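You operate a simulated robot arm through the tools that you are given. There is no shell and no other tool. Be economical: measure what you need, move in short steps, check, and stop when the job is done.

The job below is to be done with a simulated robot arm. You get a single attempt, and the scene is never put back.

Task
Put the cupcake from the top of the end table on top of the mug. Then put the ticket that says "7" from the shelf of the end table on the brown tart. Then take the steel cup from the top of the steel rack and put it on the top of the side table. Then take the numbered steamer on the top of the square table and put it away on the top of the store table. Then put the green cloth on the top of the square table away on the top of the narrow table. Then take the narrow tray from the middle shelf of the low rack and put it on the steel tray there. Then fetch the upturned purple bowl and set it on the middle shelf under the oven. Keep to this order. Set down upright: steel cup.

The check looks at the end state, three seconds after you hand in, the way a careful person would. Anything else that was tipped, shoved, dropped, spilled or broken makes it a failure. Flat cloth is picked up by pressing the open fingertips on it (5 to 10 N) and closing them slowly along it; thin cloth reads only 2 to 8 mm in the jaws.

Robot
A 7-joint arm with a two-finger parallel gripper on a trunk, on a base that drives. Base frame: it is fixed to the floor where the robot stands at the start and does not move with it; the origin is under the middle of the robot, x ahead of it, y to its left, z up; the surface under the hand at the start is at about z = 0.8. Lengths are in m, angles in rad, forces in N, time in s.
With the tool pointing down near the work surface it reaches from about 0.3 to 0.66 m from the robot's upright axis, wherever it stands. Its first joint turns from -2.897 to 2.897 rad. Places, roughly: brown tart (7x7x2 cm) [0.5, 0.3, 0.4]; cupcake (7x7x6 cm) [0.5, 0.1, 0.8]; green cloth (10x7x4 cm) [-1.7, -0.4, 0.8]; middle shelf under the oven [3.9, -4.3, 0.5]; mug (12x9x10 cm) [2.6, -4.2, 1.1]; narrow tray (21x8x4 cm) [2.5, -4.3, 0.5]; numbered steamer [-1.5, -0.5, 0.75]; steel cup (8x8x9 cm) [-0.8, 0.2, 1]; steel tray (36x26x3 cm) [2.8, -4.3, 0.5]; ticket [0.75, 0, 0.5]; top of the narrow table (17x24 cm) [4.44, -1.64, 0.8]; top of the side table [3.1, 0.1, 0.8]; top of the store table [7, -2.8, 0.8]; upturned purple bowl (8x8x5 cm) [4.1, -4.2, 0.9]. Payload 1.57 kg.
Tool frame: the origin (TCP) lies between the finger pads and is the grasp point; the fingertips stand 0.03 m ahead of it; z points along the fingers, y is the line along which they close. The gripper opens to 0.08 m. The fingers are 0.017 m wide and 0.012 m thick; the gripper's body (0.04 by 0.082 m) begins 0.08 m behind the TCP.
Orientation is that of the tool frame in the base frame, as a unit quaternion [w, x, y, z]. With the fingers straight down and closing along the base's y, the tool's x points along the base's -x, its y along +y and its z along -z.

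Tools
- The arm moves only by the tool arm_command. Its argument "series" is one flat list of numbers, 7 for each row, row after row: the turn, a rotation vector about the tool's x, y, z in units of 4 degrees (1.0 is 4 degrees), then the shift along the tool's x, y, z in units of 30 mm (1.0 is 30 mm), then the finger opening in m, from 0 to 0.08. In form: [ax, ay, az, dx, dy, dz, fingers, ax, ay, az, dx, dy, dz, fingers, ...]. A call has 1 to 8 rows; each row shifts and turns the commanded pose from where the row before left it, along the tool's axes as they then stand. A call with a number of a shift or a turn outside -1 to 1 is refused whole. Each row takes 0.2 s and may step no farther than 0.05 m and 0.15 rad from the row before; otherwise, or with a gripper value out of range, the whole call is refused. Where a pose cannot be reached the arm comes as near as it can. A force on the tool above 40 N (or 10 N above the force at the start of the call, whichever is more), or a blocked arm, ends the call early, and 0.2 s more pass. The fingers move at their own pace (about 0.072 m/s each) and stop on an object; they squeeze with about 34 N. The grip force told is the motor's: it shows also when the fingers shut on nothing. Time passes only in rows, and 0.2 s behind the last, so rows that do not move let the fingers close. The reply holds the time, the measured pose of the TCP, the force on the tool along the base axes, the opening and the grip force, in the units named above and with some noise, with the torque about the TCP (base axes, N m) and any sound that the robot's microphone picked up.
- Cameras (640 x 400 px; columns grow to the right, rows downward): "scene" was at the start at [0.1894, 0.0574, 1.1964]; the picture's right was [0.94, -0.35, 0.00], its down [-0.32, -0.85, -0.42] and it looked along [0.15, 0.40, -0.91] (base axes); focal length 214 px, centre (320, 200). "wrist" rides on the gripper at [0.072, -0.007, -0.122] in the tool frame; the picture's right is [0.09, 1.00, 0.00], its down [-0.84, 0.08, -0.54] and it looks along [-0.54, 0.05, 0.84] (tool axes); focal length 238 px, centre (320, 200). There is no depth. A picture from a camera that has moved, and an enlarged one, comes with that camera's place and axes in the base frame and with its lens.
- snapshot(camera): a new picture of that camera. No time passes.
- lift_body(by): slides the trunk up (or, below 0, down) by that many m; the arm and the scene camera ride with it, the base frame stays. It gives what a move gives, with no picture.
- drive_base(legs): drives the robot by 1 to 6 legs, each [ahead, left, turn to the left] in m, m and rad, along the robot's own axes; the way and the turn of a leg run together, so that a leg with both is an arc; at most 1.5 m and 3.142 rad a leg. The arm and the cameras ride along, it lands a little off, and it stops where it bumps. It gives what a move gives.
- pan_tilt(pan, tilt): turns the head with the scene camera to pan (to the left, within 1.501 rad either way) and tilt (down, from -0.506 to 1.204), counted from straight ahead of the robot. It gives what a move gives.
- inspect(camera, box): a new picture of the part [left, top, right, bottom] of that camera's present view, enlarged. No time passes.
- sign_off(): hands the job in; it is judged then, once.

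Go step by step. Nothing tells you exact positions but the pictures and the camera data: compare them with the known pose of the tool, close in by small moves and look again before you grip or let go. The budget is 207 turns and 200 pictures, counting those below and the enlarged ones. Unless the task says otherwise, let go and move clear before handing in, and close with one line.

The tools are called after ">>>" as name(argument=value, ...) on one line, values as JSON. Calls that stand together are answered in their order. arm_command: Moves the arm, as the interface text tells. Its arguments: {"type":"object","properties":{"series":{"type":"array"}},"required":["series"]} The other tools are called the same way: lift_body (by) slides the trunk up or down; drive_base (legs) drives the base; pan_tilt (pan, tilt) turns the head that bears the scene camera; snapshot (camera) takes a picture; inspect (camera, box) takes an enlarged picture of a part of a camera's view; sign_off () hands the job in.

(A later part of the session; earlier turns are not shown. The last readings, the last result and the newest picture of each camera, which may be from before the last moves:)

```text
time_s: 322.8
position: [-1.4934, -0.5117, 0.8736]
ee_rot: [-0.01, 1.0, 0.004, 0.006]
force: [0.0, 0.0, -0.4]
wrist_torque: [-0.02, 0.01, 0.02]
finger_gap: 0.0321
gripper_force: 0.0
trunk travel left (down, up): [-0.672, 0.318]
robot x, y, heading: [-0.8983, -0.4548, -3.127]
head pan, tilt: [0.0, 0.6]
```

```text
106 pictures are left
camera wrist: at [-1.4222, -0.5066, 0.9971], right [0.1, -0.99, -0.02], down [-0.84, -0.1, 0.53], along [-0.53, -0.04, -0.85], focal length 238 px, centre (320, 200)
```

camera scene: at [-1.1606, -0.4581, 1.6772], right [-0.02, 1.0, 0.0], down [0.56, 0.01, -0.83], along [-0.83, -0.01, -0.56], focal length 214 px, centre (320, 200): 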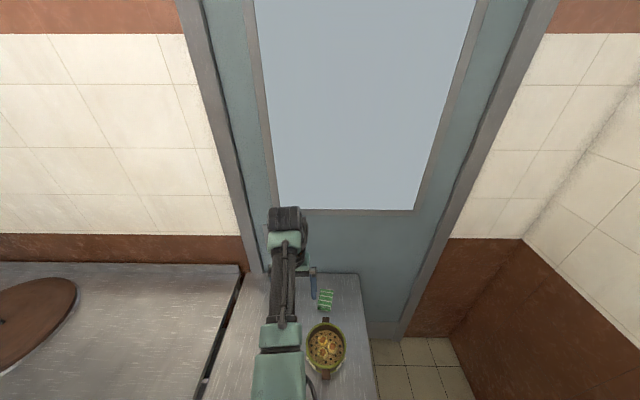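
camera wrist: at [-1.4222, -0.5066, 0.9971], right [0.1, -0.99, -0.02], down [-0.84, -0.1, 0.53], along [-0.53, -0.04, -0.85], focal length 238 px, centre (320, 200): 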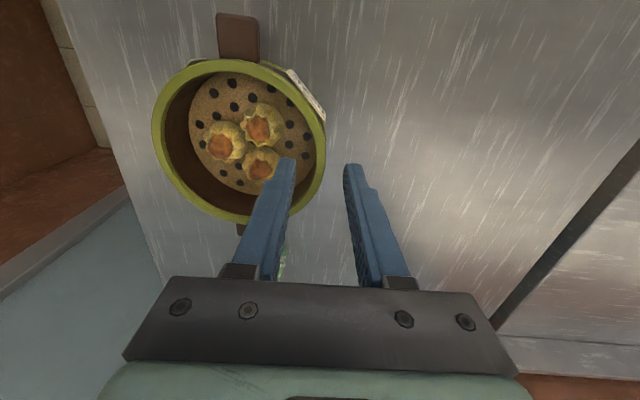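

Alignment is good: wall mid y≈-0.5096 between fingers. I descend 52 mm and close.

>>> arm_command(series=[0, 0, 0, 0, -0.02, 0.9, 0.032, 0, 0, 0, 0, 0, 0.8, 0.032, 0, 0, 0, 0, 0, 0, 0.032])

>>> snapshot(camera="wrist")

```text
time_s: 323.6
position: [-1.4928, -0.5113, 0.8225]
ee_rot: [-0.01, 1.0, 0.004, 0.005]
force: [0.2, 0.8, -0.3]
wrist_torque: [0.01, -0.02, 0.01]
finger_gap: 0.0321
gripper_force: 0.0
trunk travel left (down, up): [-0.672, 0.318]
robot x, y, heading: [-0.9006, -0.4545, -3.125]
head pan, tilt: [0.0, 0.6]
```

```text
105 pictures are left
camera wrist: at [-1.4219, -0.5047, 0.9463], right [0.1, -0.99, -0.02], down [-0.84, -0.1, 0.53], along [-0.53, -0.04, -0.85], focal length 238 px, centre (320, 200)
```

wrist: 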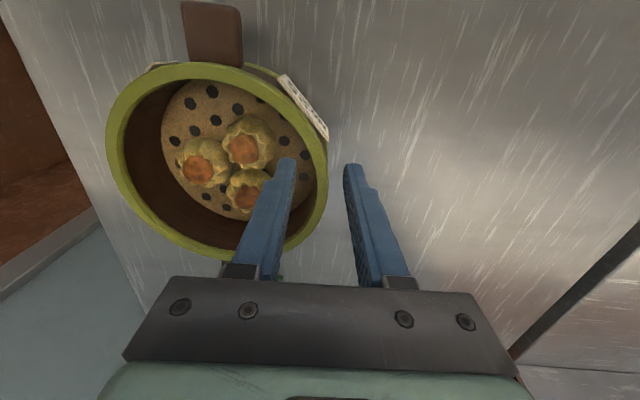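

>>> arm_command(series=[0, 0, 0, 0, 0, 0.2, 0.032, 0, 0, 0, 0, 0, 0, 0.024, 0, 0, 0, 0, 0, 0, 0.016, 0, 0, 0, 0, 0, 0, 0.01, 0, 0, 0, 0, 0, 0, 0.005, 0, 0, 0, 0, 0, 0, 0.003, 0, 0, 0, 0, 0, 0, 0.003])

>>> snapshot(camera="wrist")

```text
time_s: 325.2
position: [-1.4937, -0.5108, 0.8175]
ee_rot: [-0.011, 1.0, 0.004, 0.006]
force: [0.4, 0.1, -0.1]
wrist_torque: [-0.15, -0.04, 0.01]
finger_gap: 0.0094
gripper_force: 27.5
trunk travel left (down, up): [-0.672, 0.318]
robot x, y, heading: [-0.8987, -0.4544, -3.126]
head pan, tilt: [0.0, 0.6]
```

```text
104 pictures are left
camera wrist: at [-1.4218, -0.5049, 0.94], right [0.1, -0.99, -0.02], down [-0.84, -0.1, 0.53], along [-0.53, -0.04, -0.85], focal length 238 px, centre (320, 200)
```

wrist: 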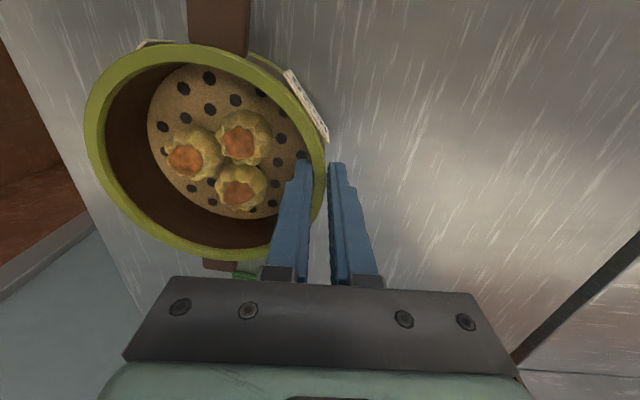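

Wall pinched (9 mm). I lift 3 cm slowly and check that it stays level.

>>> arm_command(series=[0, 0, 0, 0, 0, -0.3, 0.0, 0, 0, 0, 0, 0, -0.4, 0.0, 0, 0, 0, 0, 0, -0.5, 0.0, 0, 0, 0, 0, 0, 0, 0.0, 0, 0, 0, 0, 0, 0, 0.0])

>>> snapshot(camera="wrist")

>>> inspect(camera="scene", box=[240, 250, 400, 400])

```text
time_s: 326.4
position: [-1.4938, -0.5115, 0.8532]
ee_rot: [-0.011, 1.0, 0.004, 0.005]
force: [0.8, -0.8, -2.3]
wrist_torque: [-0.15, -0.04, 0.0]
finger_gap: 0.0093
gripper_force: 27.8
trunk travel left (down, up): [-0.672, 0.318]
robot x, y, heading: [-0.9015, -0.4541, -3.125]
head pan, tilt: [0.0, 0.6]
```

```text
103 pictures are left
camera wrist: at [-1.4222, -0.5056, 0.9757], right [0.1, -0.99, -0.02], down [-0.84, -0.1, 0.53], along [-0.53, -0.04, -0.85], focal length 238 px, centre (320, 200)
```

wrist: 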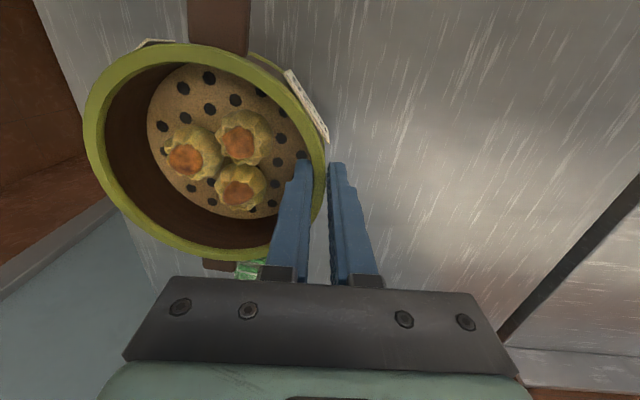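

```text
2.67 times, centred on (320, 325) of scene
camera zoom: at [-1.1613, -0.4581, 1.4571], right [-0.02, 1.0, 0.0], down [0.57, 0.01, -0.82], along [-0.82, -0.01, -0.57], focal length 572 px, centre (320, -133)
```

zoom: 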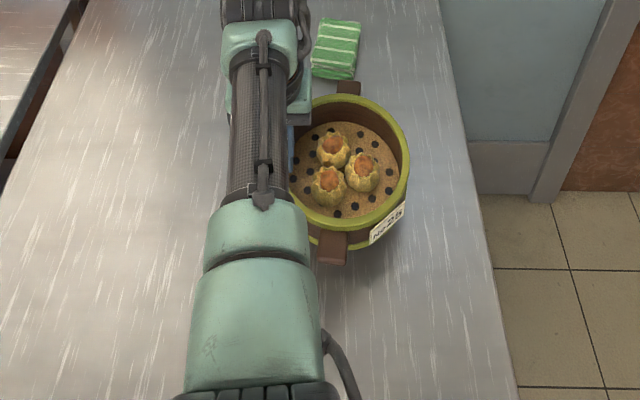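

Held level. I raise it, back off, turn around and head for the store table.

>>> lift_body(by=0.3)

>>> drive_base(legs=[[-0.38, 0, 0], [0, 0.47, 0], [0, 0, 1.56], [0, 0, 1.56]])

>>> snapshot(camera="wrist")

```text
time_s: 329.4
position: [-1.4933, -0.5115, 1.1522]
ee_rot: [-0.011, 1.0, 0.004, 0.005]
force: [-0.4, -0.4, -2.3]
wrist_torque: [-0.18, 0.0, -0.02]
finger_gap: 0.0095
gripper_force: 27.9
trunk travel left (down, up): [-0.972, 0.018]
robot x, y, heading: [-0.9026, -0.4548, -3.125]
head pan, tilt: [0.0, 0.6]
```

```text
time_s: 341.9
position: [0.0801, -0.8533, 1.1525]
ee_rot: [-0.005, -0.011, 1.0, -0.011]
force: [-0.6, -0.7, -2.6]
wrist_torque: [0.16, -0.01, -0.01]
finger_gap: 0.0096
gripper_force: 27.5
trunk travel left (down, up): [-0.972, 0.018]
robot x, y, heading: [-0.5136, -0.9191, 0.023]
head pan, tilt: [0.0, 0.6]
```

```text
101 pictures are left
camera wrist: at [0.0097, -0.8568, 1.2756], right [-0.11, 0.99, -0.02], down [0.84, 0.11, 0.53], along [0.53, 0.04, -0.85], focal length 238 px, centre (320, 200)
```

wrist: 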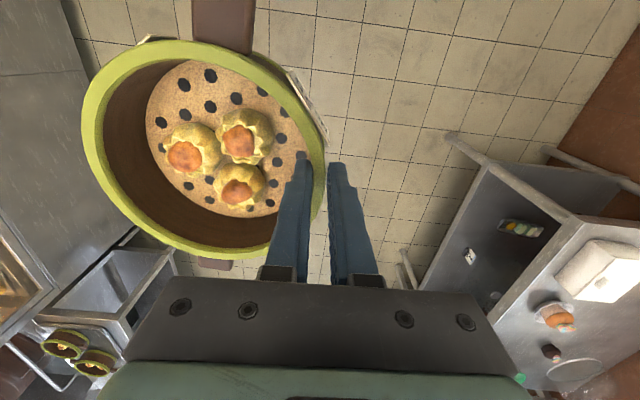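

>>> drive_base(legs=[[1.45, 0, -0.025], [1.45, 0, 0], [1.45, 0, 0]])

>>> drive_base(legs=[[1.45, 0, 0], [0.7, 0, 0]])

>>> pan_tilt(pan=-0.8, tilt=0.55)

>>> snapshot(camera="scene")

>>> snapshot(camera="wrist")

```text
time_s: 362.6
position: [4.4118, -0.8091, 1.1529]
ee_rot: [-0.005, -0.003, 1.0, -0.011]
force: [0.5, 1.1, -1.7]
wrist_torque: [0.16, 0.02, 0.0]
finger_gap: 0.0094
gripper_force: 27.8
trunk travel left (down, up): [-0.972, 0.018]
robot x, y, heading: [3.8191, -0.8648, 0.011]
head pan, tilt: [0.0, 0.6]
```

```text
time_s: 373.3
position: [6.5616, -0.7457, 1.1527]
ee_rot: [-0.005, -0.011, 1.0, -0.01]
force: [0.2, -0.2, -3.1]
wrist_torque: [0.17, 0.03, 0.01]
finger_gap: 0.0093
gripper_force: 27.4
trunk travel left (down, up): [-0.972, 0.018]
robot x, y, heading: [5.9703, -0.8097, 0.031]
head pan, tilt: [0.0, 0.6]
```

```text
time_s: 374.4
position: [6.5622, -0.7463, 1.1528]
ee_rot: [-0.005, -0.012, 1.0, -0.011]
force: [0.7, 0.4, -2.4]
wrist_torque: [0.15, -0.01, 0.01]
finger_gap: 0.0092
gripper_force: 27.6
trunk travel left (down, up): [-0.972, 0.018]
robot x, y, heading: [5.9698, -0.8141, 0.032]
head pan, tilt: [-0.799, 0.55]
```

```text
100 pictures are left
camera scene: at [6.2025, -0.8672, 1.7616], right [-0.7, -0.72, 0.0], down [-0.38, 0.36, -0.85], along [0.61, -0.59, -0.52], focal length 214 px, centre (320, 200)
```

scene: 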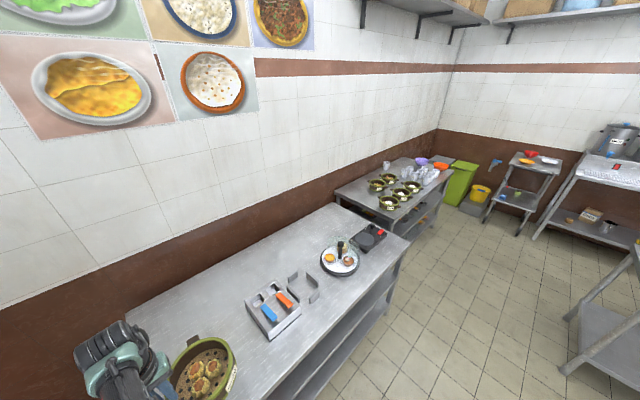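

```text
99 pictures are left
camera wrist: at [6.4927, -0.7512, 1.2756], right [-0.12, 0.99, -0.02], down [0.84, 0.11, 0.53], along [0.53, 0.04, -0.85], focal length 238 px, centre (320, 200)
```

wrist: 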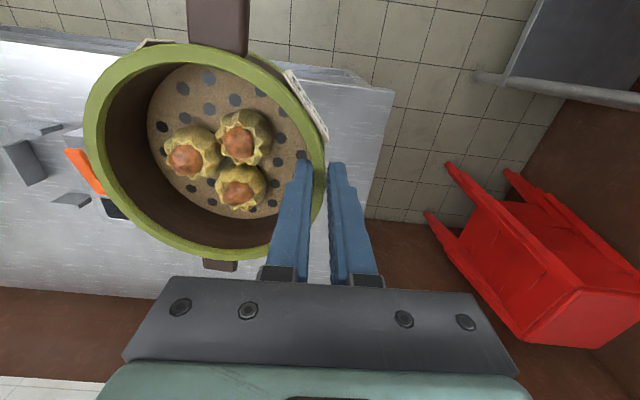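

East tables' fronts are at x≈6.5 and 6.7. I strafe south along x≈6.03 to the store table.

>>> drive_base(legs=[[0.06, 0, -0.032], [0, -0.9, 0], [0, -0.85, 0]])

>>> pan_tilt(pan=-0.1, tilt=0.7)

>>> snapshot(camera="scene")

>>> snapshot(camera="wrist")

```text
time_s: 383.8
position: [6.6076, -2.5171, 1.1531]
ee_rot: [-0.006, 0.009, 1.0, -0.01]
force: [-0.2, 0.9, -2.5]
wrist_torque: [0.16, 0.01, 0.01]
finger_gap: 0.009
gripper_force: 27.3
trunk travel left (down, up): [-0.972, 0.018]
robot x, y, heading: [6.0141, -2.5564, -0.009]
head pan, tilt: [-0.799, 0.55]
```

```text
time_s: 384.9
position: [6.6076, -2.5177, 1.1526]
ee_rot: [-0.006, 0.01, 1.0, -0.011]
force: [-0.8, 0.1, -3.4]
wrist_torque: [0.16, 0.0, 0.01]
finger_gap: 0.0092
gripper_force: 27.4
trunk travel left (down, up): [-0.972, 0.018]
robot x, y, heading: [6.0143, -2.5566, -0.011]
head pan, tilt: [-0.099, 0.7]
```

```text
98 pictures are left
camera scene: at [6.2659, -2.5673, 1.7485], right [-0.11, -0.99, 0.0], down [-0.64, 0.07, -0.76], along [0.76, -0.09, -0.64], focal length 214 px, centre (320, 200)
```

scene: 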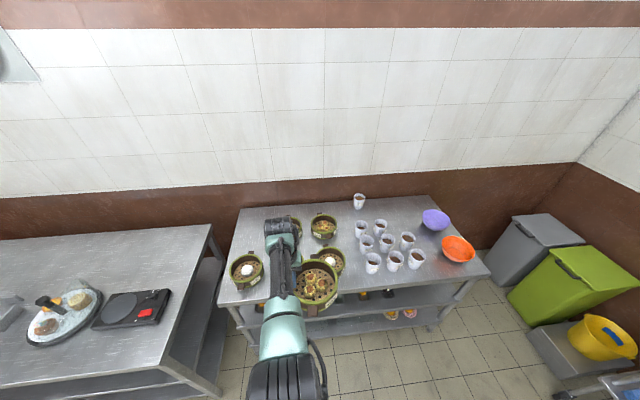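

```text
97 pictures are left
camera wrist: at [6.538, -2.5188, 1.2756], right [-0.07, 1.0, -0.02], down [0.84, 0.07, 0.53], along [0.53, 0.02, -0.85], focal length 238 px, centre (320, 200)
```

wrist: 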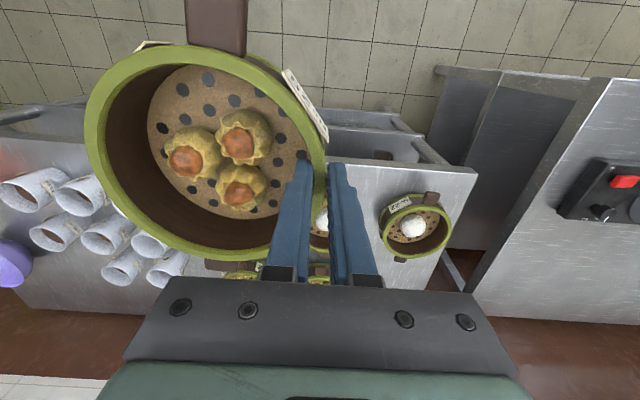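

>>> inspect(camera="scene", box=[205, 185, 505, 345])

```text
2.13 times, centred on (355, 265) of scene
camera zoom: at [6.2659, -2.5673, 1.7485], right [-0.11, -0.99, 0.0], down [-0.64, 0.07, -0.76], along [0.76, -0.09, -0.64], focal length 458 px, centre (245, 61)
```

zoom: 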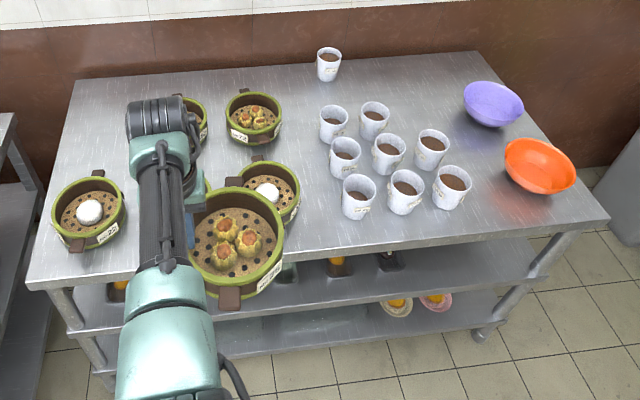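

The store table holds five steamers in a 3×2 grid; the back-left slot around [7.08, -2.34] is free. I move closer and look at that slot.

>>> drive_base(legs=[[0.2, 0.09, 0.01]])

>>> pan_tilt(pan=0.4, tilt=0.75)

>>> snapshot(camera="scene")

>>> snapshot(camera="wrist")

```text
time_s: 386.6
position: [6.8048, -2.4242, 1.1539]
ee_rot: [-0.006, 0.005, 1.0, -0.011]
force: [-1.0, 0.5, -3.2]
wrist_torque: [0.18, 0.05, 0.03]
finger_gap: 0.0092
gripper_force: 27.8
trunk travel left (down, up): [-0.972, 0.018]
robot x, y, heading: [6.2124, -2.4672, -0.004]
head pan, tilt: [-0.099, 0.7]
```

```text
time_s: 387.5
position: [6.8055, -2.4232, 1.1527]
ee_rot: [-0.006, 0.006, 1.0, -0.01]
force: [-0.7, -0.4, -2.9]
wrist_torque: [0.16, 0.0, 0.0]
finger_gap: 0.0091
gripper_force: 27.8
trunk travel left (down, up): [-0.972, 0.018]
robot x, y, heading: [6.2087, -2.4675, -0.007]
head pan, tilt: [0.4, 0.75]
```

```text
95 pictures are left
camera scene: at [6.4558, -2.4364, 1.7443], right [0.38, -0.92, 0.0], down [-0.63, -0.26, -0.73], along [0.68, 0.28, -0.68], focal length 214 px, centre (320, 200)
```

scene: 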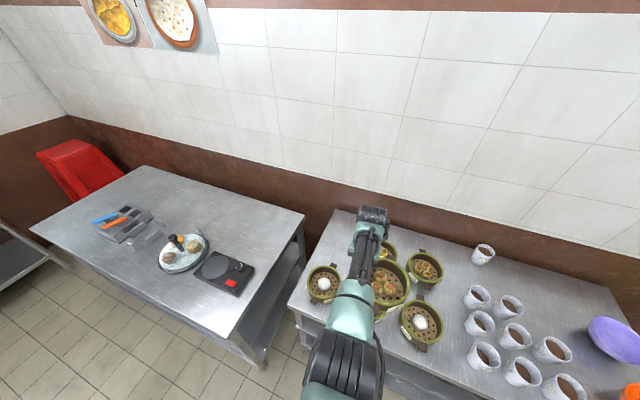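

```text
94 pictures are left
camera wrist: at [6.7356, -2.4265, 1.2757], right [-0.08, 1.0, -0.02], down [0.84, 0.08, 0.53], along [0.53, 0.03, -0.85], focal length 238 px, centre (320, 200)
```

wrist: 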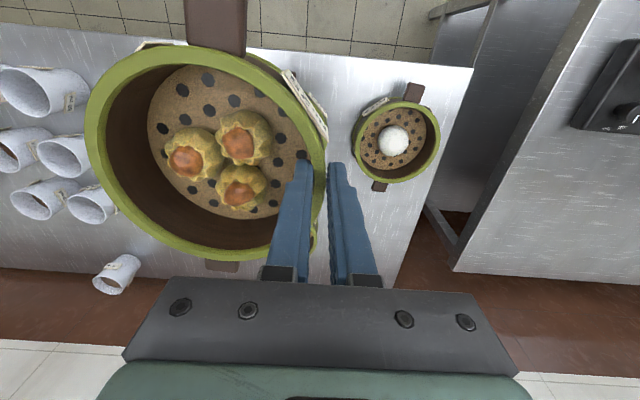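

The back-left slot is free. I drive in 0.19 m and then extend the arm to check reach while still high.

>>> drive_base(legs=[[0.19, 0.0, 0.0]])

>>> arm_command(series=[0, 0, 0, -0.5, 0.85, 0, 0, 0, 0, 0, -0.5, 0.85, 0, 0, 0, 0, 0, -0.5, 0.85, 0, 0, 0, 0, 0, -0.5, 0.85, 0, 0, 0, 0, 0, -0.6, 0.85, 0, 0, 0, 0, 0, -0.6, 0.85, 0, 0])

>>> snapshot(camera="wrist")

>>> snapshot(camera="scene")

```text
time_s: 389.1
position: [6.9956, -2.4248, 1.1524]
ee_rot: [-0.006, 0.007, 1.0, -0.01]
force: [-0.5, 0.1, -2.8]
wrist_torque: [0.16, 0.02, -0.02]
finger_gap: 0.0089
gripper_force: 27.6
trunk travel left (down, up): [-0.972, 0.018]
robot x, y, heading: [6.4018, -2.4676, -0.007]
head pan, tilt: [0.4, 0.75]
```

```text
time_s: 390.5
position: [7.0022, -2.2973, 1.1826]
ee_rot: [-0.006, 0.006, 1.0, -0.01]
force: [-0.5, 0.0, -2.8]
wrist_torque: [0.16, 0.04, -0.02]
finger_gap: 0.0086
gripper_force: 27.3
out of reach, approached as far as the arm can: row 2, 3, 4, 5, 6
trunk travel left (down, up): [-0.972, 0.018]
robot x, y, heading: [6.4019, -2.473, -0.008]
head pan, tilt: [0.4, 0.75]
```

```text
93 pictures are left
camera wrist: at [6.933, -2.2997, 1.3054], right [-0.08, 1.0, -0.02], down [0.84, 0.08, 0.53], along [0.53, 0.03, -0.85], focal length 238 px, centre (320, 200)
```

wrist: 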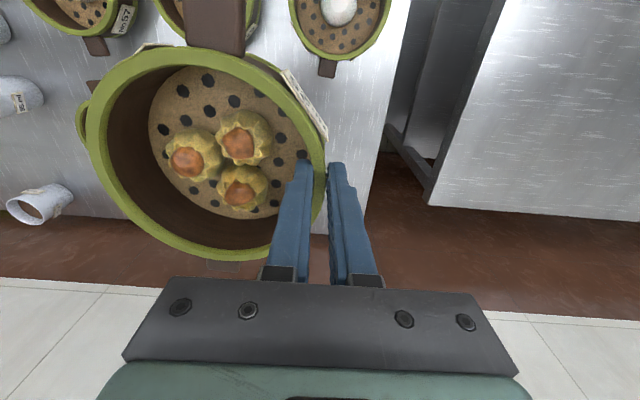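

```text
92 pictures are left
camera scene: at [6.6467, -2.4367, 1.7442], right [0.38, -0.92, 0.0], down [-0.63, -0.26, -0.73], along [0.68, 0.28, -0.68], focal length 214 px, centre (320, 200)
```

scene: 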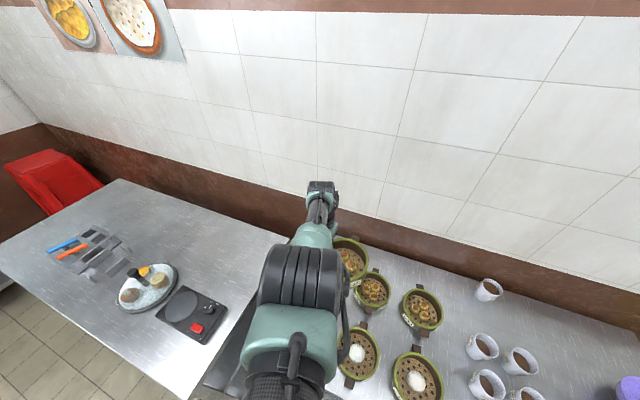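

Reach limit is ~0.65 m with the tool vertical, so I choose centre ≈[7.05, -2.355], still clear of neighbours. Move the base 3 cm, lower the trunk.

>>> drive_base(legs=[[0.03, 0.03, 0.0]])

>>> lift_body(by=-0.22)

>>> arm_command(series=[0, 0, 0, -0.35, -0.4, 0, 0, 0, 0, 0, -0.35, -0.4, 0, 0, 0, 0, 0, 0, 0, 0, 0])

>>> snapshot(camera="wrist")

>>> snapshot(camera="scene")

```text
time_s: 391.4
position: [7.0304, -2.2707, 1.1843]
ee_rot: [-0.005, 0.007, 1.0, -0.009]
force: [-0.4, -0.8, -2.4]
wrist_torque: [0.21, -0.01, 0.01]
finger_gap: 0.0088
gripper_force: 27.4
trunk travel left (down, up): [-0.972, 0.018]
robot x, y, heading: [6.4325, -2.4394, -0.005]
head pan, tilt: [0.4, 0.75]
```

```text
time_s: 393.7
position: [7.0315, -2.2687, 0.9633]
ee_rot: [-0.006, 0.006, 1.0, -0.011]
force: [0.0, 0.2, -2.4]
wrist_torque: [0.16, 0.01, 0.01]
finger_gap: 0.0088
gripper_force: 27.9
trunk travel left (down, up): [-0.752, 0.238]
robot x, y, heading: [6.4323, -2.4385, -0.003]
head pan, tilt: [0.4, 0.75]
```

```text
time_s: 394.5
position: [7.041, -2.2969, 0.9664]
ee_rot: [-0.006, 0.006, 1.0, -0.011]
force: [0.4, -0.6, -2.0]
wrist_torque: [0.18, 0.05, 0.0]
finger_gap: 0.0091
gripper_force: 27.4
out of reach, approached as far as the arm can: row 1, 2
trunk travel left (down, up): [-0.752, 0.238]
robot x, y, heading: [6.4323, -2.4414, -0.005]
head pan, tilt: [0.4, 0.75]
```

```text
91 pictures are left
camera wrist: at [6.9721, -2.2989, 1.0897], right [-0.08, 1.0, -0.02], down [0.84, 0.08, 0.53], along [0.53, 0.03, -0.85], focal length 238 px, centre (320, 200)
```

wrist: 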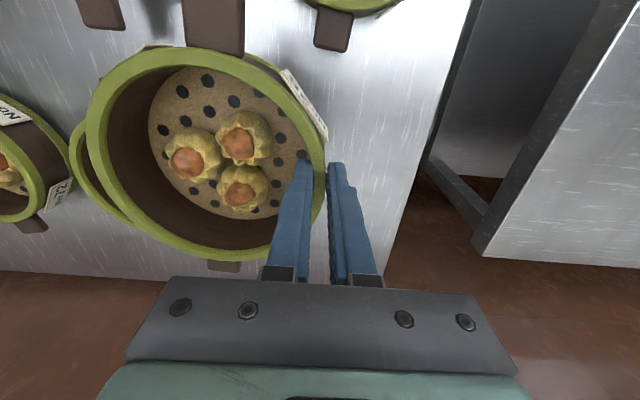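

```text
90 pictures are left
camera scene: at [6.6764, -2.4074, 1.5242], right [0.38, -0.92, 0.0], down [-0.63, -0.26, -0.73], along [0.68, 0.28, -0.68], focal length 214 px, centre (320, 200)
```

scene: 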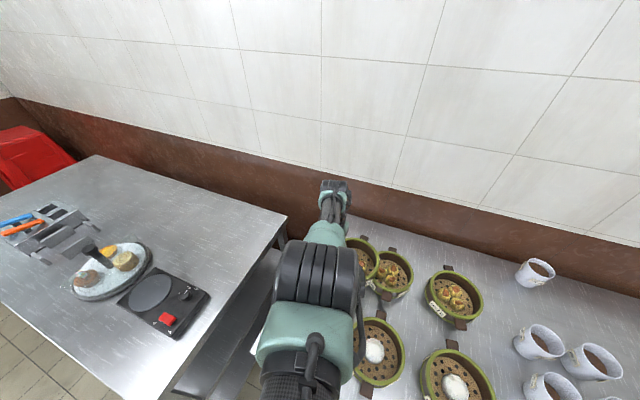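

I raise the arm slightly (gains reach), go forward 2 cm, then lower with the trunk.

>>> arm_command(series=[0, 0, 0, 0, 0, -1, 0, 0, 0, 0, 0, 0, -1, 0, 0, 0, 0, -0.4, 0, 0, 0, 0, 0, 0, -0.4, 0, 0, 0, 0, 0, 0, 0, 0, 0, 0])

>>> lift_body(by=-0.13)

>>> snapshot(camera="wrist")

>>> snapshot(camera="scene")

```text
time_s: 395.7
position: [7.0606, -2.2968, 1.0289]
ee_rot: [-0.006, 0.006, 1.0, -0.011]
force: [-0.1, -0.7, -2.7]
wrist_torque: [0.18, 0.02, -0.01]
finger_gap: 0.0092
gripper_force: 27.5
out of reach, approached as far as the arm can: row 1, 2, 3, 4
trunk travel left (down, up): [-0.752, 0.238]
robot x, y, heading: [6.4364, -2.4424, -0.004]
head pan, tilt: [0.4, 0.75]
```

```text
time_s: 397.3
position: [7.0587, -2.2967, 0.8975]
ee_rot: [-0.006, 0.006, 1.0, -0.01]
force: [-1.7, 3.2, 2.6]
wrist_torque: [-0.26, -0.02, -0.12]
finger_gap: 0.0126
gripper_force: 29.4
trunk travel left (down, up): [-0.622, 0.368]
robot x, y, heading: [6.4347, -2.4412, -0.007]
head pan, tilt: [0.4, 0.75]
```

```text
89 pictures are left
camera wrist: at [6.9898, -2.2991, 1.0206], right [-0.08, 1.0, -0.02], down [0.84, 0.08, 0.53], along [0.53, 0.03, -0.85], focal length 238 px, centre (320, 200)
```

wrist: 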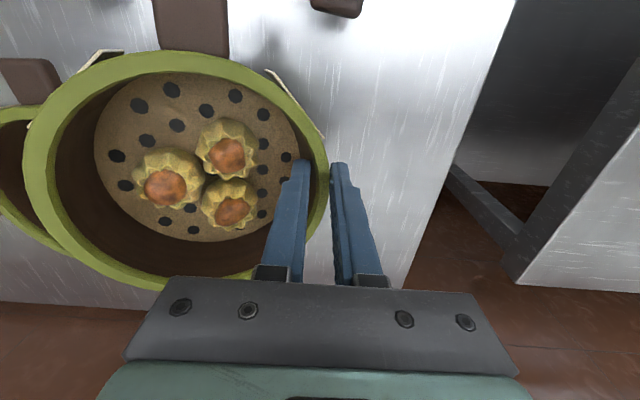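

```text
88 pictures are left
camera scene: at [6.6757, -2.4073, 1.3943], right [0.38, -0.92, 0.0], down [-0.63, -0.26, -0.73], along [0.68, 0.28, -0.68], focal length 214 px, centre (320, 200)
```

scene: 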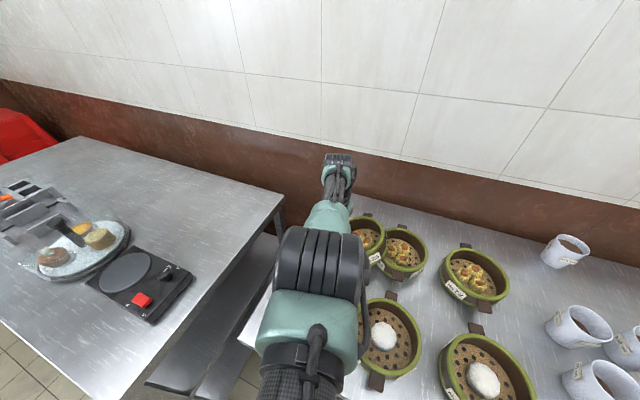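

The held steamer touched the neighbour on its left side. I raise immediately and re-measure.

>>> lift_body(by=0.07)

>>> snapshot(camera="wrist")

>>> inspect(camera="scene", box=[320, 180, 520, 400])

```text
time_s: 398.3
position: [7.0601, -2.2968, 0.9679]
ee_rot: [-0.006, 0.005, 1.0, -0.011]
force: [-0.4, -0.1, -2.9]
wrist_torque: [0.16, 0.04, 0.04]
finger_gap: 0.0075
gripper_force: 26.9
trunk travel left (down, up): [-0.692, 0.298]
robot x, y, heading: [6.4356, -2.4383, -0.006]
head pan, tilt: [0.4, 0.75]
```

```text
87 pictures are left
camera wrist: at [6.9904, -2.2992, 1.0903], right [-0.08, 1.0, -0.02], down [0.84, 0.08, 0.53], along [0.53, 0.03, -0.85], focal length 238 px, centre (320, 200)
```

wrist: 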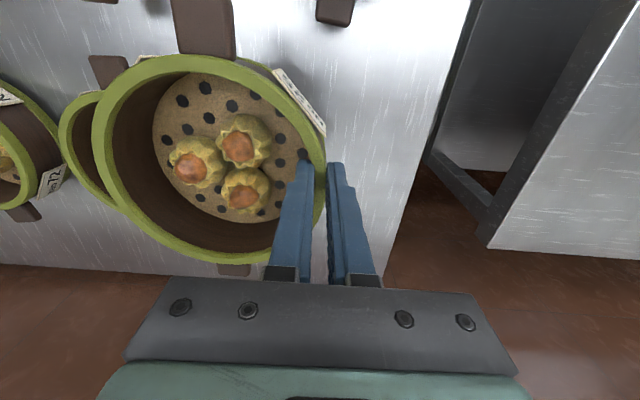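

```text
1.82 times, centred on (420, 290) of scene
camera zoom: at [6.6766, -2.4076, 1.4641], right [0.38, -0.92, 0.0], down [-0.63, -0.26, -0.73], along [0.67, 0.28, -0.68], focal length 390 px, centre (138, 36)
```

zoom: 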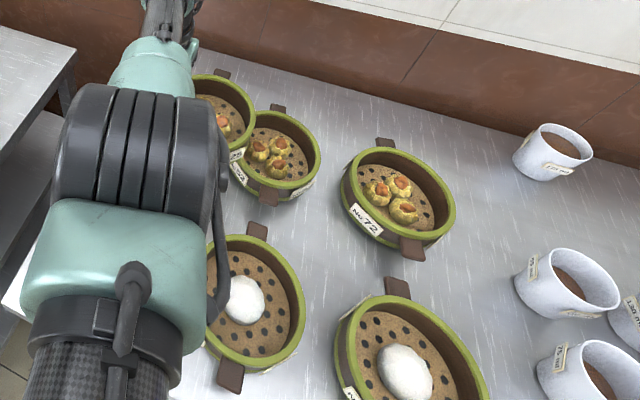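

The neighbour at ≈[7.12, -2.51] hasn't moved. I shift 3 cm toward +y (base) and ~1 cm forward before lowering again.

>>> drive_base(legs=[[0.01, 0.03, 0.0]])

>>> arm_command(series=[0, 0, 0, -0.2, 0, 0, 0, 0, 0, 0, -0.2, 0, 0, 0, 0, 0, 0, 0, 0, 0, 0])

>>> snapshot(camera="wrist")

>>> inspect(camera="scene", box=[320, 180, 520, 400])

```text
time_s: 399.2
position: [7.0697, -2.2674, 0.9666]
ee_rot: [-0.006, 0.006, 1.0, -0.012]
force: [0.4, 0.2, -2.5]
wrist_torque: [0.18, 0.04, 0.0]
finger_gap: 0.0076
gripper_force: 27.5
trunk travel left (down, up): [-0.692, 0.298]
robot x, y, heading: [6.4443, -2.4074, -0.005]
head pan, tilt: [0.4, 0.75]
```

```text
time_s: 400.0
position: [7.0691, -2.2666, 0.9688]
ee_rot: [-0.006, 0.005, 1.0, -0.01]
force: [0.4, 0.0, -2.8]
wrist_torque: [0.16, 0.05, -0.01]
finger_gap: 0.0076
gripper_force: 26.4
out of reach, approached as far as the arm can: row 1, 2
trunk travel left (down, up): [-0.692, 0.298]
robot x, y, heading: [6.443, -2.4095, -0.005]
head pan, tilt: [0.4, 0.75]
```

```text
85 pictures are left
camera wrist: at [7.0003, -2.2699, 1.0907], right [-0.08, 1.0, -0.02], down [0.84, 0.08, 0.53], along [0.53, 0.03, -0.85], focal length 238 px, centre (320, 200)
```

wrist: 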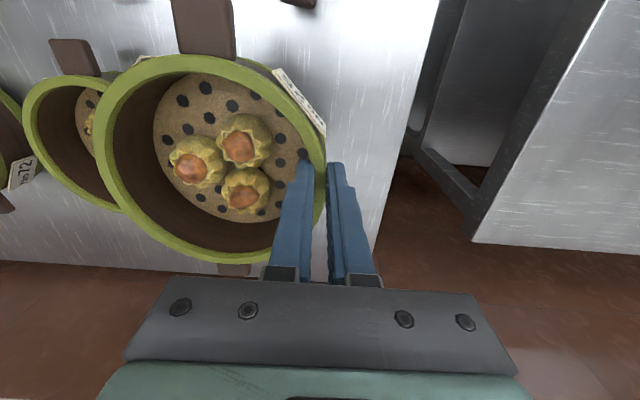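

```text
1.82 times, centred on (420, 290) of scene
camera zoom: at [6.6862, -2.3783, 1.4642], right [0.38, -0.92, 0.0], down [-0.63, -0.26, -0.73], along [0.68, 0.28, -0.68], focal length 390 px, centre (138, 36)
```

zoom: 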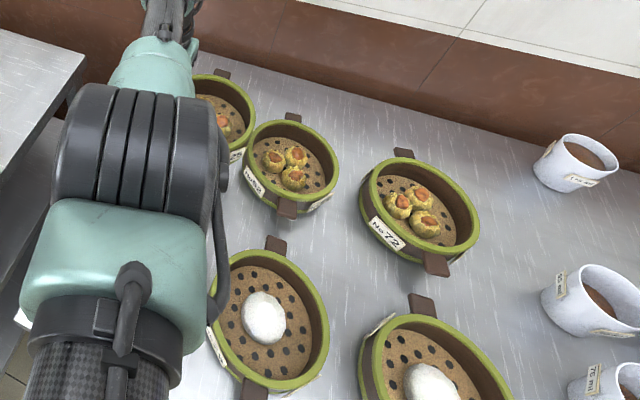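

Now clear of all neighbours (≥1.5 cm). I lower with the trunk in stages.

>>> lift_body(by=-0.075)

>>> snapshot(camera="wrist")

>>> inspect(camera="scene", box=[320, 160, 520, 380])

```text
time_s: 401.1
position: [7.0692, -2.2672, 0.8931]
ee_rot: [-0.005, 0.006, 1.0, -0.01]
force: [-0.5, -0.7, -2.5]
wrist_torque: [0.16, 0.04, 0.01]
finger_gap: 0.0076
gripper_force: 27.0
trunk travel left (down, up): [-0.617, 0.373]
robot x, y, heading: [6.4427, -2.4074, -0.005]
head pan, tilt: [0.4, 0.75]
```

```text
83 pictures are left
camera wrist: at [7.0003, -2.2697, 1.0157], right [-0.08, 1.0, -0.02], down [0.84, 0.08, 0.53], along [0.53, 0.03, -0.85], focal length 238 px, centre (320, 200)
```

wrist: 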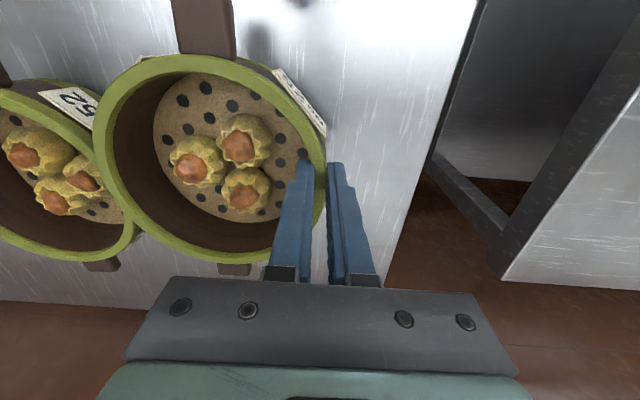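

```text
1.82 times, centred on (420, 270) of scene
camera zoom: at [6.6862, -2.378, 1.3892], right [0.38, -0.92, 0.0], down [-0.63, -0.26, -0.73], along [0.68, 0.28, -0.68], focal length 390 px, centre (138, 73)
```

zoom: 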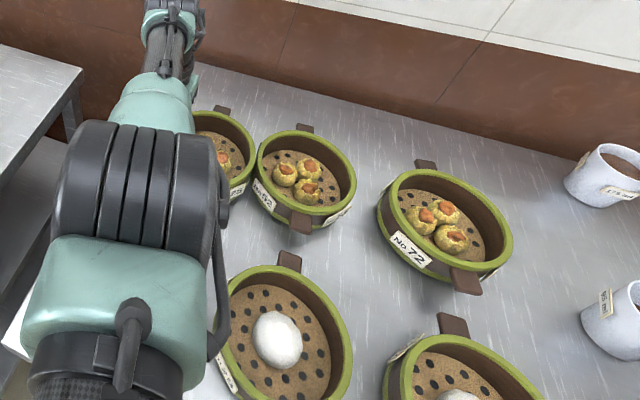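

>>> lift_body(by=-0.02)

>>> lift_body(by=-0.008)

```text
time_s: 401.8
position: [7.0705, -2.2661, 0.8775]
ee_rot: [-0.002, 0.006, 1.0, -0.01]
force: [-3.3, 2.3, 22.3]
wrist_torque: [-0.15, 0.48, -0.11]
finger_gap: 0.0074
gripper_force: 26.6
trunk travel left (down, up): [-0.597, 0.393]
robot x, y, heading: [6.4425, -2.4104, -0.009]
head pan, tilt: [0.4, 0.75]
```

```text
time_s: 402.3
position: [7.0699, -2.2674, 0.8691]
ee_rot: [-0.001, 0.006, 1.0, -0.01]
force: [1.5, 1.6, 25.3]
wrist_torque: [-0.21, -0.21, 0.03]
finger_gap: 0.0074
gripper_force: 27.2
trunk travel left (down, up): [-0.589, 0.401]
robot x, y, heading: [6.4431, -2.4086, -0.006]
head pan, tilt: [0.4, 0.75]
```

>>> snapshot(camera="wrist")

>>> inspect(camera="scene", box=[320, 140, 520, 360])

```text
81 pictures are left
camera wrist: at [6.9999, -2.2698, 0.9914], right [-0.08, 1.0, -0.02], down [0.84, 0.08, 0.54], along [0.54, 0.03, -0.84], focal length 238 px, centre (320, 200)
```

wrist: 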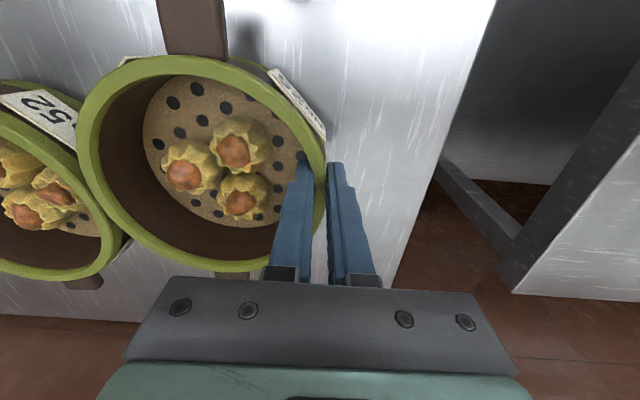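

```text
1.82 times, centred on (420, 250) of scene
camera zoom: at [6.6835, -2.3784, 1.3619], right [0.38, -0.92, 0.0], down [-0.63, -0.26, -0.73], along [0.68, 0.28, -0.68], focal length 390 px, centre (138, 109)
```

zoom: 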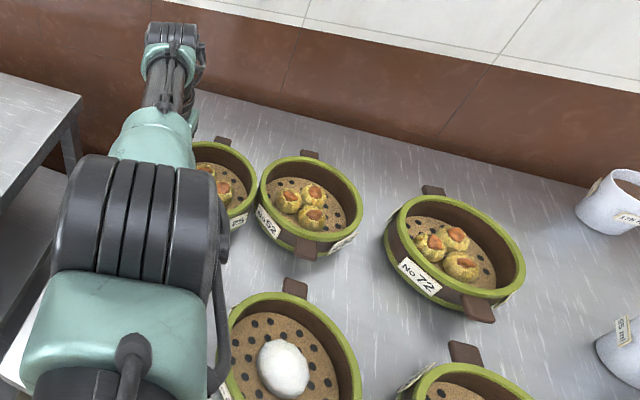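

It seems to rest on the table. I relieve the pressure by a few mm and open the fingers.

>>> lift_body(by=0.008)

>>> arm_command(series=[0, 0, 0, 0, 0, 0, 0.004, 0, 0, 0, 0, 0, 0, 0.01, 0, 0, 0, 0, 0, 0, 0.016, 0, 0, 0, 0, 0, 0, 0.022, 0, 0, 0, 0, 0, 0, 0.028, 0, 0, 0, 0, 0, 0, 0.028])

>>> snapshot(camera="wrist")

```text
time_s: 402.9
position: [7.0675, -2.2682, 0.8701]
ee_rot: [-0.01, 0.006, 1.0, -0.01]
force: [0.6, -0.6, -0.7]
wrist_torque: [0.08, 0.02, -0.01]
finger_gap: 0.0074
gripper_force: 26.4
trunk travel left (down, up): [-0.597, 0.393]
robot x, y, heading: [6.4411, -2.4068, -0.004]
head pan, tilt: [0.4, 0.75]
```

```text
time_s: 404.3
position: [7.0701, -2.2678, 0.8738]
ee_rot: [-0.007, 0.006, 1.0, -0.01]
force: [-0.4, -0.8, 0.3]
wrist_torque: [0.05, -0.02, -0.02]
finger_gap: 0.0279
gripper_force: 0.1
trunk travel left (down, up): [-0.597, 0.393]
robot x, y, heading: [6.4416, -2.4096, -0.007]
head pan, tilt: [0.4, 0.75]
```

```text
79 pictures are left
camera wrist: at [7.0002, -2.2697, 0.9958], right [-0.08, 1.0, -0.02], down [0.84, 0.08, 0.53], along [0.53, 0.03, -0.85], focal length 238 px, centre (320, 200)
```

wrist: 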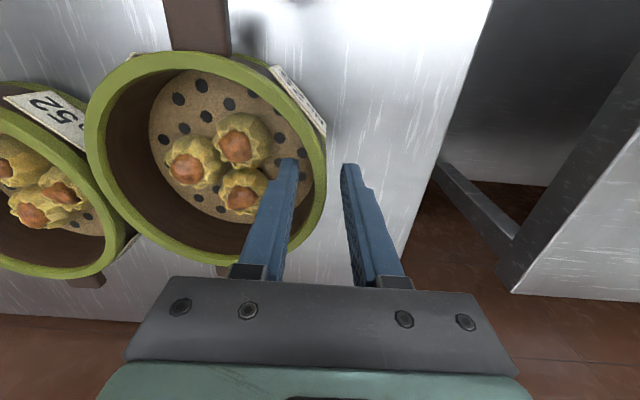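

Released. I raise straight up and check.

>>> lift_body(by=0.1)

>>> lift_body(by=0.25)

>>> snapshot(camera="wrist")

```text
time_s: 405.6
position: [7.0694, -2.2663, 0.9731]
ee_rot: [-0.006, 0.006, 1.0, -0.011]
force: [1.0, -0.3, 0.0]
wrist_torque: [0.01, -0.01, -0.02]
finger_gap: 0.0281
gripper_force: 0.1
trunk travel left (down, up): [-0.697, 0.293]
robot x, y, heading: [6.4388, -2.4118, -0.009]
head pan, tilt: [0.4, 0.75]
```

```text
time_s: 408.2
position: [7.0704, -2.2674, 1.2232]
ee_rot: [-0.006, 0.006, 1.0, -0.01]
force: [0.6, -0.1, 0.3]
wrist_torque: [0.03, -0.03, -0.03]
finger_gap: 0.0283
gripper_force: 0.0
trunk travel left (down, up): [-0.947, 0.043]
robot x, y, heading: [6.4418, -2.4111, -0.008]
head pan, tilt: [0.4, 0.75]
```

```text
78 pictures are left
camera wrist: at [7.0002, -2.2697, 1.3457], right [-0.08, 1.0, -0.02], down [0.84, 0.08, 0.53], along [0.53, 0.03, -0.85], focal length 238 px, centre (320, 200)
```

wrist: 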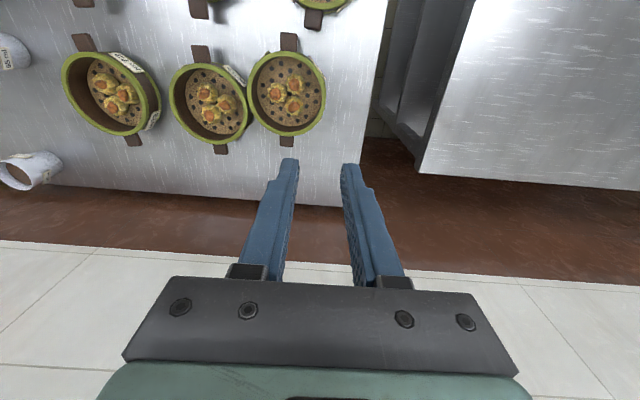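

Steamer is placed level on the store table. Next the green cloth: I retract the arm and drive back to the square table.

>>> arm_command(series=[0, 0, 0, 1, 0, 0, 0.04, 0, 0, 0, 1, 0, 0, 0.04, 0, 0, 0, 1, -0.6, 0, 0.04, 0, 0, 0, 1, -0.6, 0, 0.04])

>>> drive_base(legs=[[-0.41, 0, 0.008], [0, 0.75, 0], [0, 0.75, 0], [-1.4, 0, 0], [-1.4, 0, 0]])

>>> drive_base(legs=[[-1.4, 0, 0], [-1.4, 0, 0], [-0.9, 0, 0]])

```text
time_s: 409.2
position: [7.0635, -2.2668, 1.2035]
ee_rot: [-0.007, 0.006, 1.0, -0.011]
force: [-1.3, 0.3, 0.2]
wrist_torque: [0.0, -0.01, -0.03]
finger_gap: 0.0401
gripper_force: 0.1
out of reach, approached as far as the arm can: row 1, 2, 3, 4
trunk travel left (down, up): [-0.947, 0.043]
robot x, y, heading: [6.4412, -2.4103, -0.005]
head pan, tilt: [0.4, 0.75]
```

```text
time_s: 432.3
position: [3.8438, -0.7682, 1.2043]
ee_rot: [-0.007, 0.009, 1.0, -0.01]
force: [0.3, 0.2, 0.1]
wrist_torque: [0.01, -0.01, 0.0]
finger_gap: 0.0398
gripper_force: 0.1
trunk travel left (down, up): [-0.947, 0.043]
robot x, y, heading: [3.223, -0.9042, -0.009]
head pan, tilt: [0.4, 0.75]
```

```text
time_s: 450.1
position: [0.1554, -0.7347, 1.2039]
ee_rot: [-0.007, 0.001, 1.0, -0.011]
force: [0.3, -0.9, -0.6]
wrist_torque: [0.02, 0.0, -0.04]
finger_gap: 0.0403
gripper_force: 0.0
trunk travel left (down, up): [-0.947, 0.043]
robot x, y, heading: [-0.4667, -0.8854, 0.004]
head pan, tilt: [0.4, 0.75]
```

>>> arm_command(series=[0, 0, 0, 1, 0, 0, 0.08, 0, 0, 0, 1, 0, 0, 0.08, 0, 0, 0, 1, -0.6, 0, 0.08, 0, 0, 0, 1, -0.6, 0, 0.08])

>>> drive_base(legs=[[0, 0, 1.56], [0, 0, 1.57]])

```text
time_s: 451.1
position: [0.1484, -0.734, 1.1822]
ee_rot: [-0.008, 0.002, 1.0, -0.012]
force: [0.8, -0.2, -0.3]
wrist_torque: [0.03, -0.02, -0.02]
finger_gap: 0.08
gripper_force: 0.0
out of reach, approached as far as the arm can: row 1, 2, 3, 4
trunk travel left (down, up): [-0.947, 0.043]
robot x, y, heading: [-0.4672, -0.8822, 0.003]
head pan, tilt: [0.4, 0.75]
```

```text
time_s: 459.1
position: [-1.0834, -1.015, 1.1821]
ee_rot: [-0.011, 1.0, -0.015, 0.008]
force: [0.1, 0.0, 0.8]
wrist_torque: [-0.01, -0.02, 0.0]
finger_gap: 0.08
gripper_force: 0.1
trunk travel left (down, up): [-0.947, 0.043]
robot x, y, heading: [-0.4722, -0.8823, 3.116]
head pan, tilt: [0.4, 0.75]
```

The commanded pose still lies beyond reach; I pull it further in and down.

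>>> arm_command(series=[0, 0, 0, 1, 0, 0.3, 0.08, 0, 0, 0, 1, 0, 0.3, 0.08, 0, 0, 0, 1, 0, 0.3, 0.08, 0, 0, 0, 1, 0, 0.3, 0.08, 0, 0, 0, 0, 0, 0, 0.08])

```text
time_s: 460.3
position: [-1.0502, -1.0416, 1.1146]
ee_rot: [-0.011, 1.0, -0.014, 0.008]
force: [-0.4, -0.6, -0.6]
wrist_torque: [-0.03, 0.02, 0.02]
finger_gap: 0.0798
gripper_force: 0.0
out of reach, approached as far as the arm can: row 1, 2, 3, 4
trunk travel left (down, up): [-0.947, 0.043]
robot x, y, heading: [-0.465, -0.8851, 3.12]
head pan, tilt: [0.4, 0.75]
```

>>> arm_command(series=[0, 0, 0, 0, 0, 1, 0.08, 0, 0, 0, 0, 0, 1, 0.08, 0, 0, 0, 1, 0, 0.5, 0.08, 0, 0, 0, 1, 0, 0, 0.08, 0, 0, 0, 0, 0, 0, 0.08])

```text
time_s: 461.5
position: [-0.9707, -1.0347, 1.0513]
ee_rot: [-0.011, 1.0, -0.015, 0.008]
force: [0.5, -0.4, 0.5]
wrist_torque: [-0.03, 0.0, -0.03]
finger_gap: 0.0802
gripper_force: 0.0
out of reach, approached as far as the arm can: row 1, 2
trunk travel left (down, up): [-0.947, 0.043]
robot x, y, heading: [-0.4646, -0.8813, 3.12]
head pan, tilt: [0.4, 0.75]
```

Arm is free again. I drive to the square table and look at the cloth up close.

>>> drive_base(legs=[[0, -0.44, 0.02], [0.5, 0, 0]])

>>> arm_command(series=[0, 0, 0, -0.7, -0.9, 0.3, 0.08, 0, 0, 0, -0.7, -0.9, 0.3, 0.08, 0, 0, 0, -0.7, -0.9, 0.3, 0.08, 0, 0, 0, -0.7, -0.9, 0.3, 0.08, 0, 0, 0, -0.7, -0.9, 0.3, 0.08])

>>> snapshot(camera="wrist")

```text
time_s: 466.8
position: [-1.4588, -0.5957, 1.0529]
ee_rot: [-0.01, 1.0, -0.008, 0.007]
force: [0.6, 0.0, 0.4]
wrist_torque: [0.01, -0.01, 0.01]
finger_gap: 0.0804
gripper_force: 0.0
trunk travel left (down, up): [-0.947, 0.043]
robot x, y, heading: [-0.9576, -0.4341, 3.137]
head pan, tilt: [0.4, 0.75]
```

```text
time_s: 467.9
position: [-1.5237, -0.456, 1.0318]
ee_rot: [-0.009, 1.0, -0.007, 0.007]
force: [-0.5, 0.2, -1.2]
wrist_torque: [-0.01, 0.01, 0.01]
finger_gap: 0.0798
gripper_force: 0.1
out of reach, approached as far as the arm can: row 3, 4, 5
trunk travel left (down, up): [-0.947, 0.043]
robot x, y, heading: [-0.954, -0.4324, 3.132]
head pan, tilt: [0.4, 0.75]
```

```text
77 pictures are left
camera wrist: at [-1.4526, -0.4517, 1.1548], right [0.08, -1.0, -0.02], down [-0.85, -0.08, 0.53], along [-0.53, -0.02, -0.85], focal length 238 px, centre (320, 200)
```

wrist: 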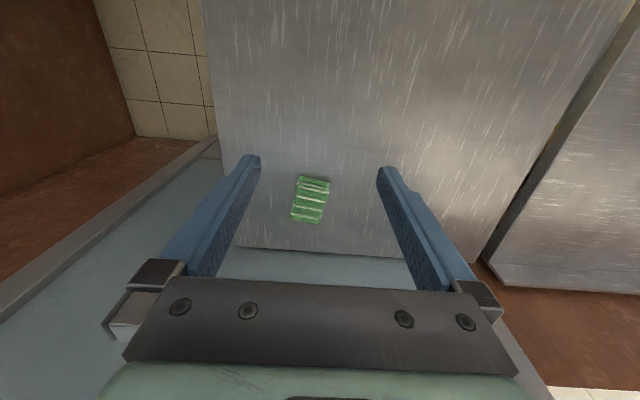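

>>> inspect(camera="wrist", box=[270, 160, 350, 240])

```text
5.00 times, centred on (310, 200) of wrist
camera zoom: at [-1.4526, -0.4517, 1.1548], right [0.08, -1.0, -0.02], down [-0.85, -0.08, 0.53], along [-0.53, -0.02, -0.85], focal length 1192 px, centre (370, 200)
```

zoom: 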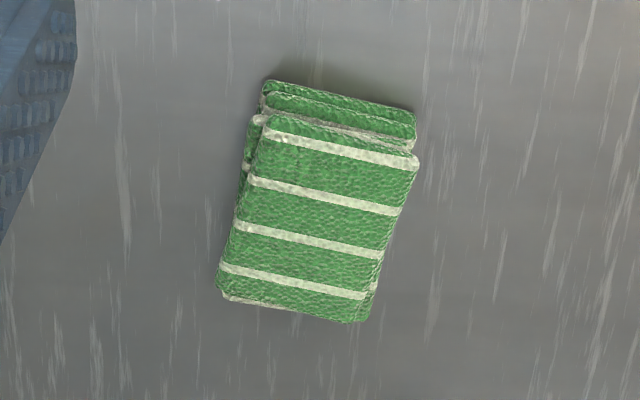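

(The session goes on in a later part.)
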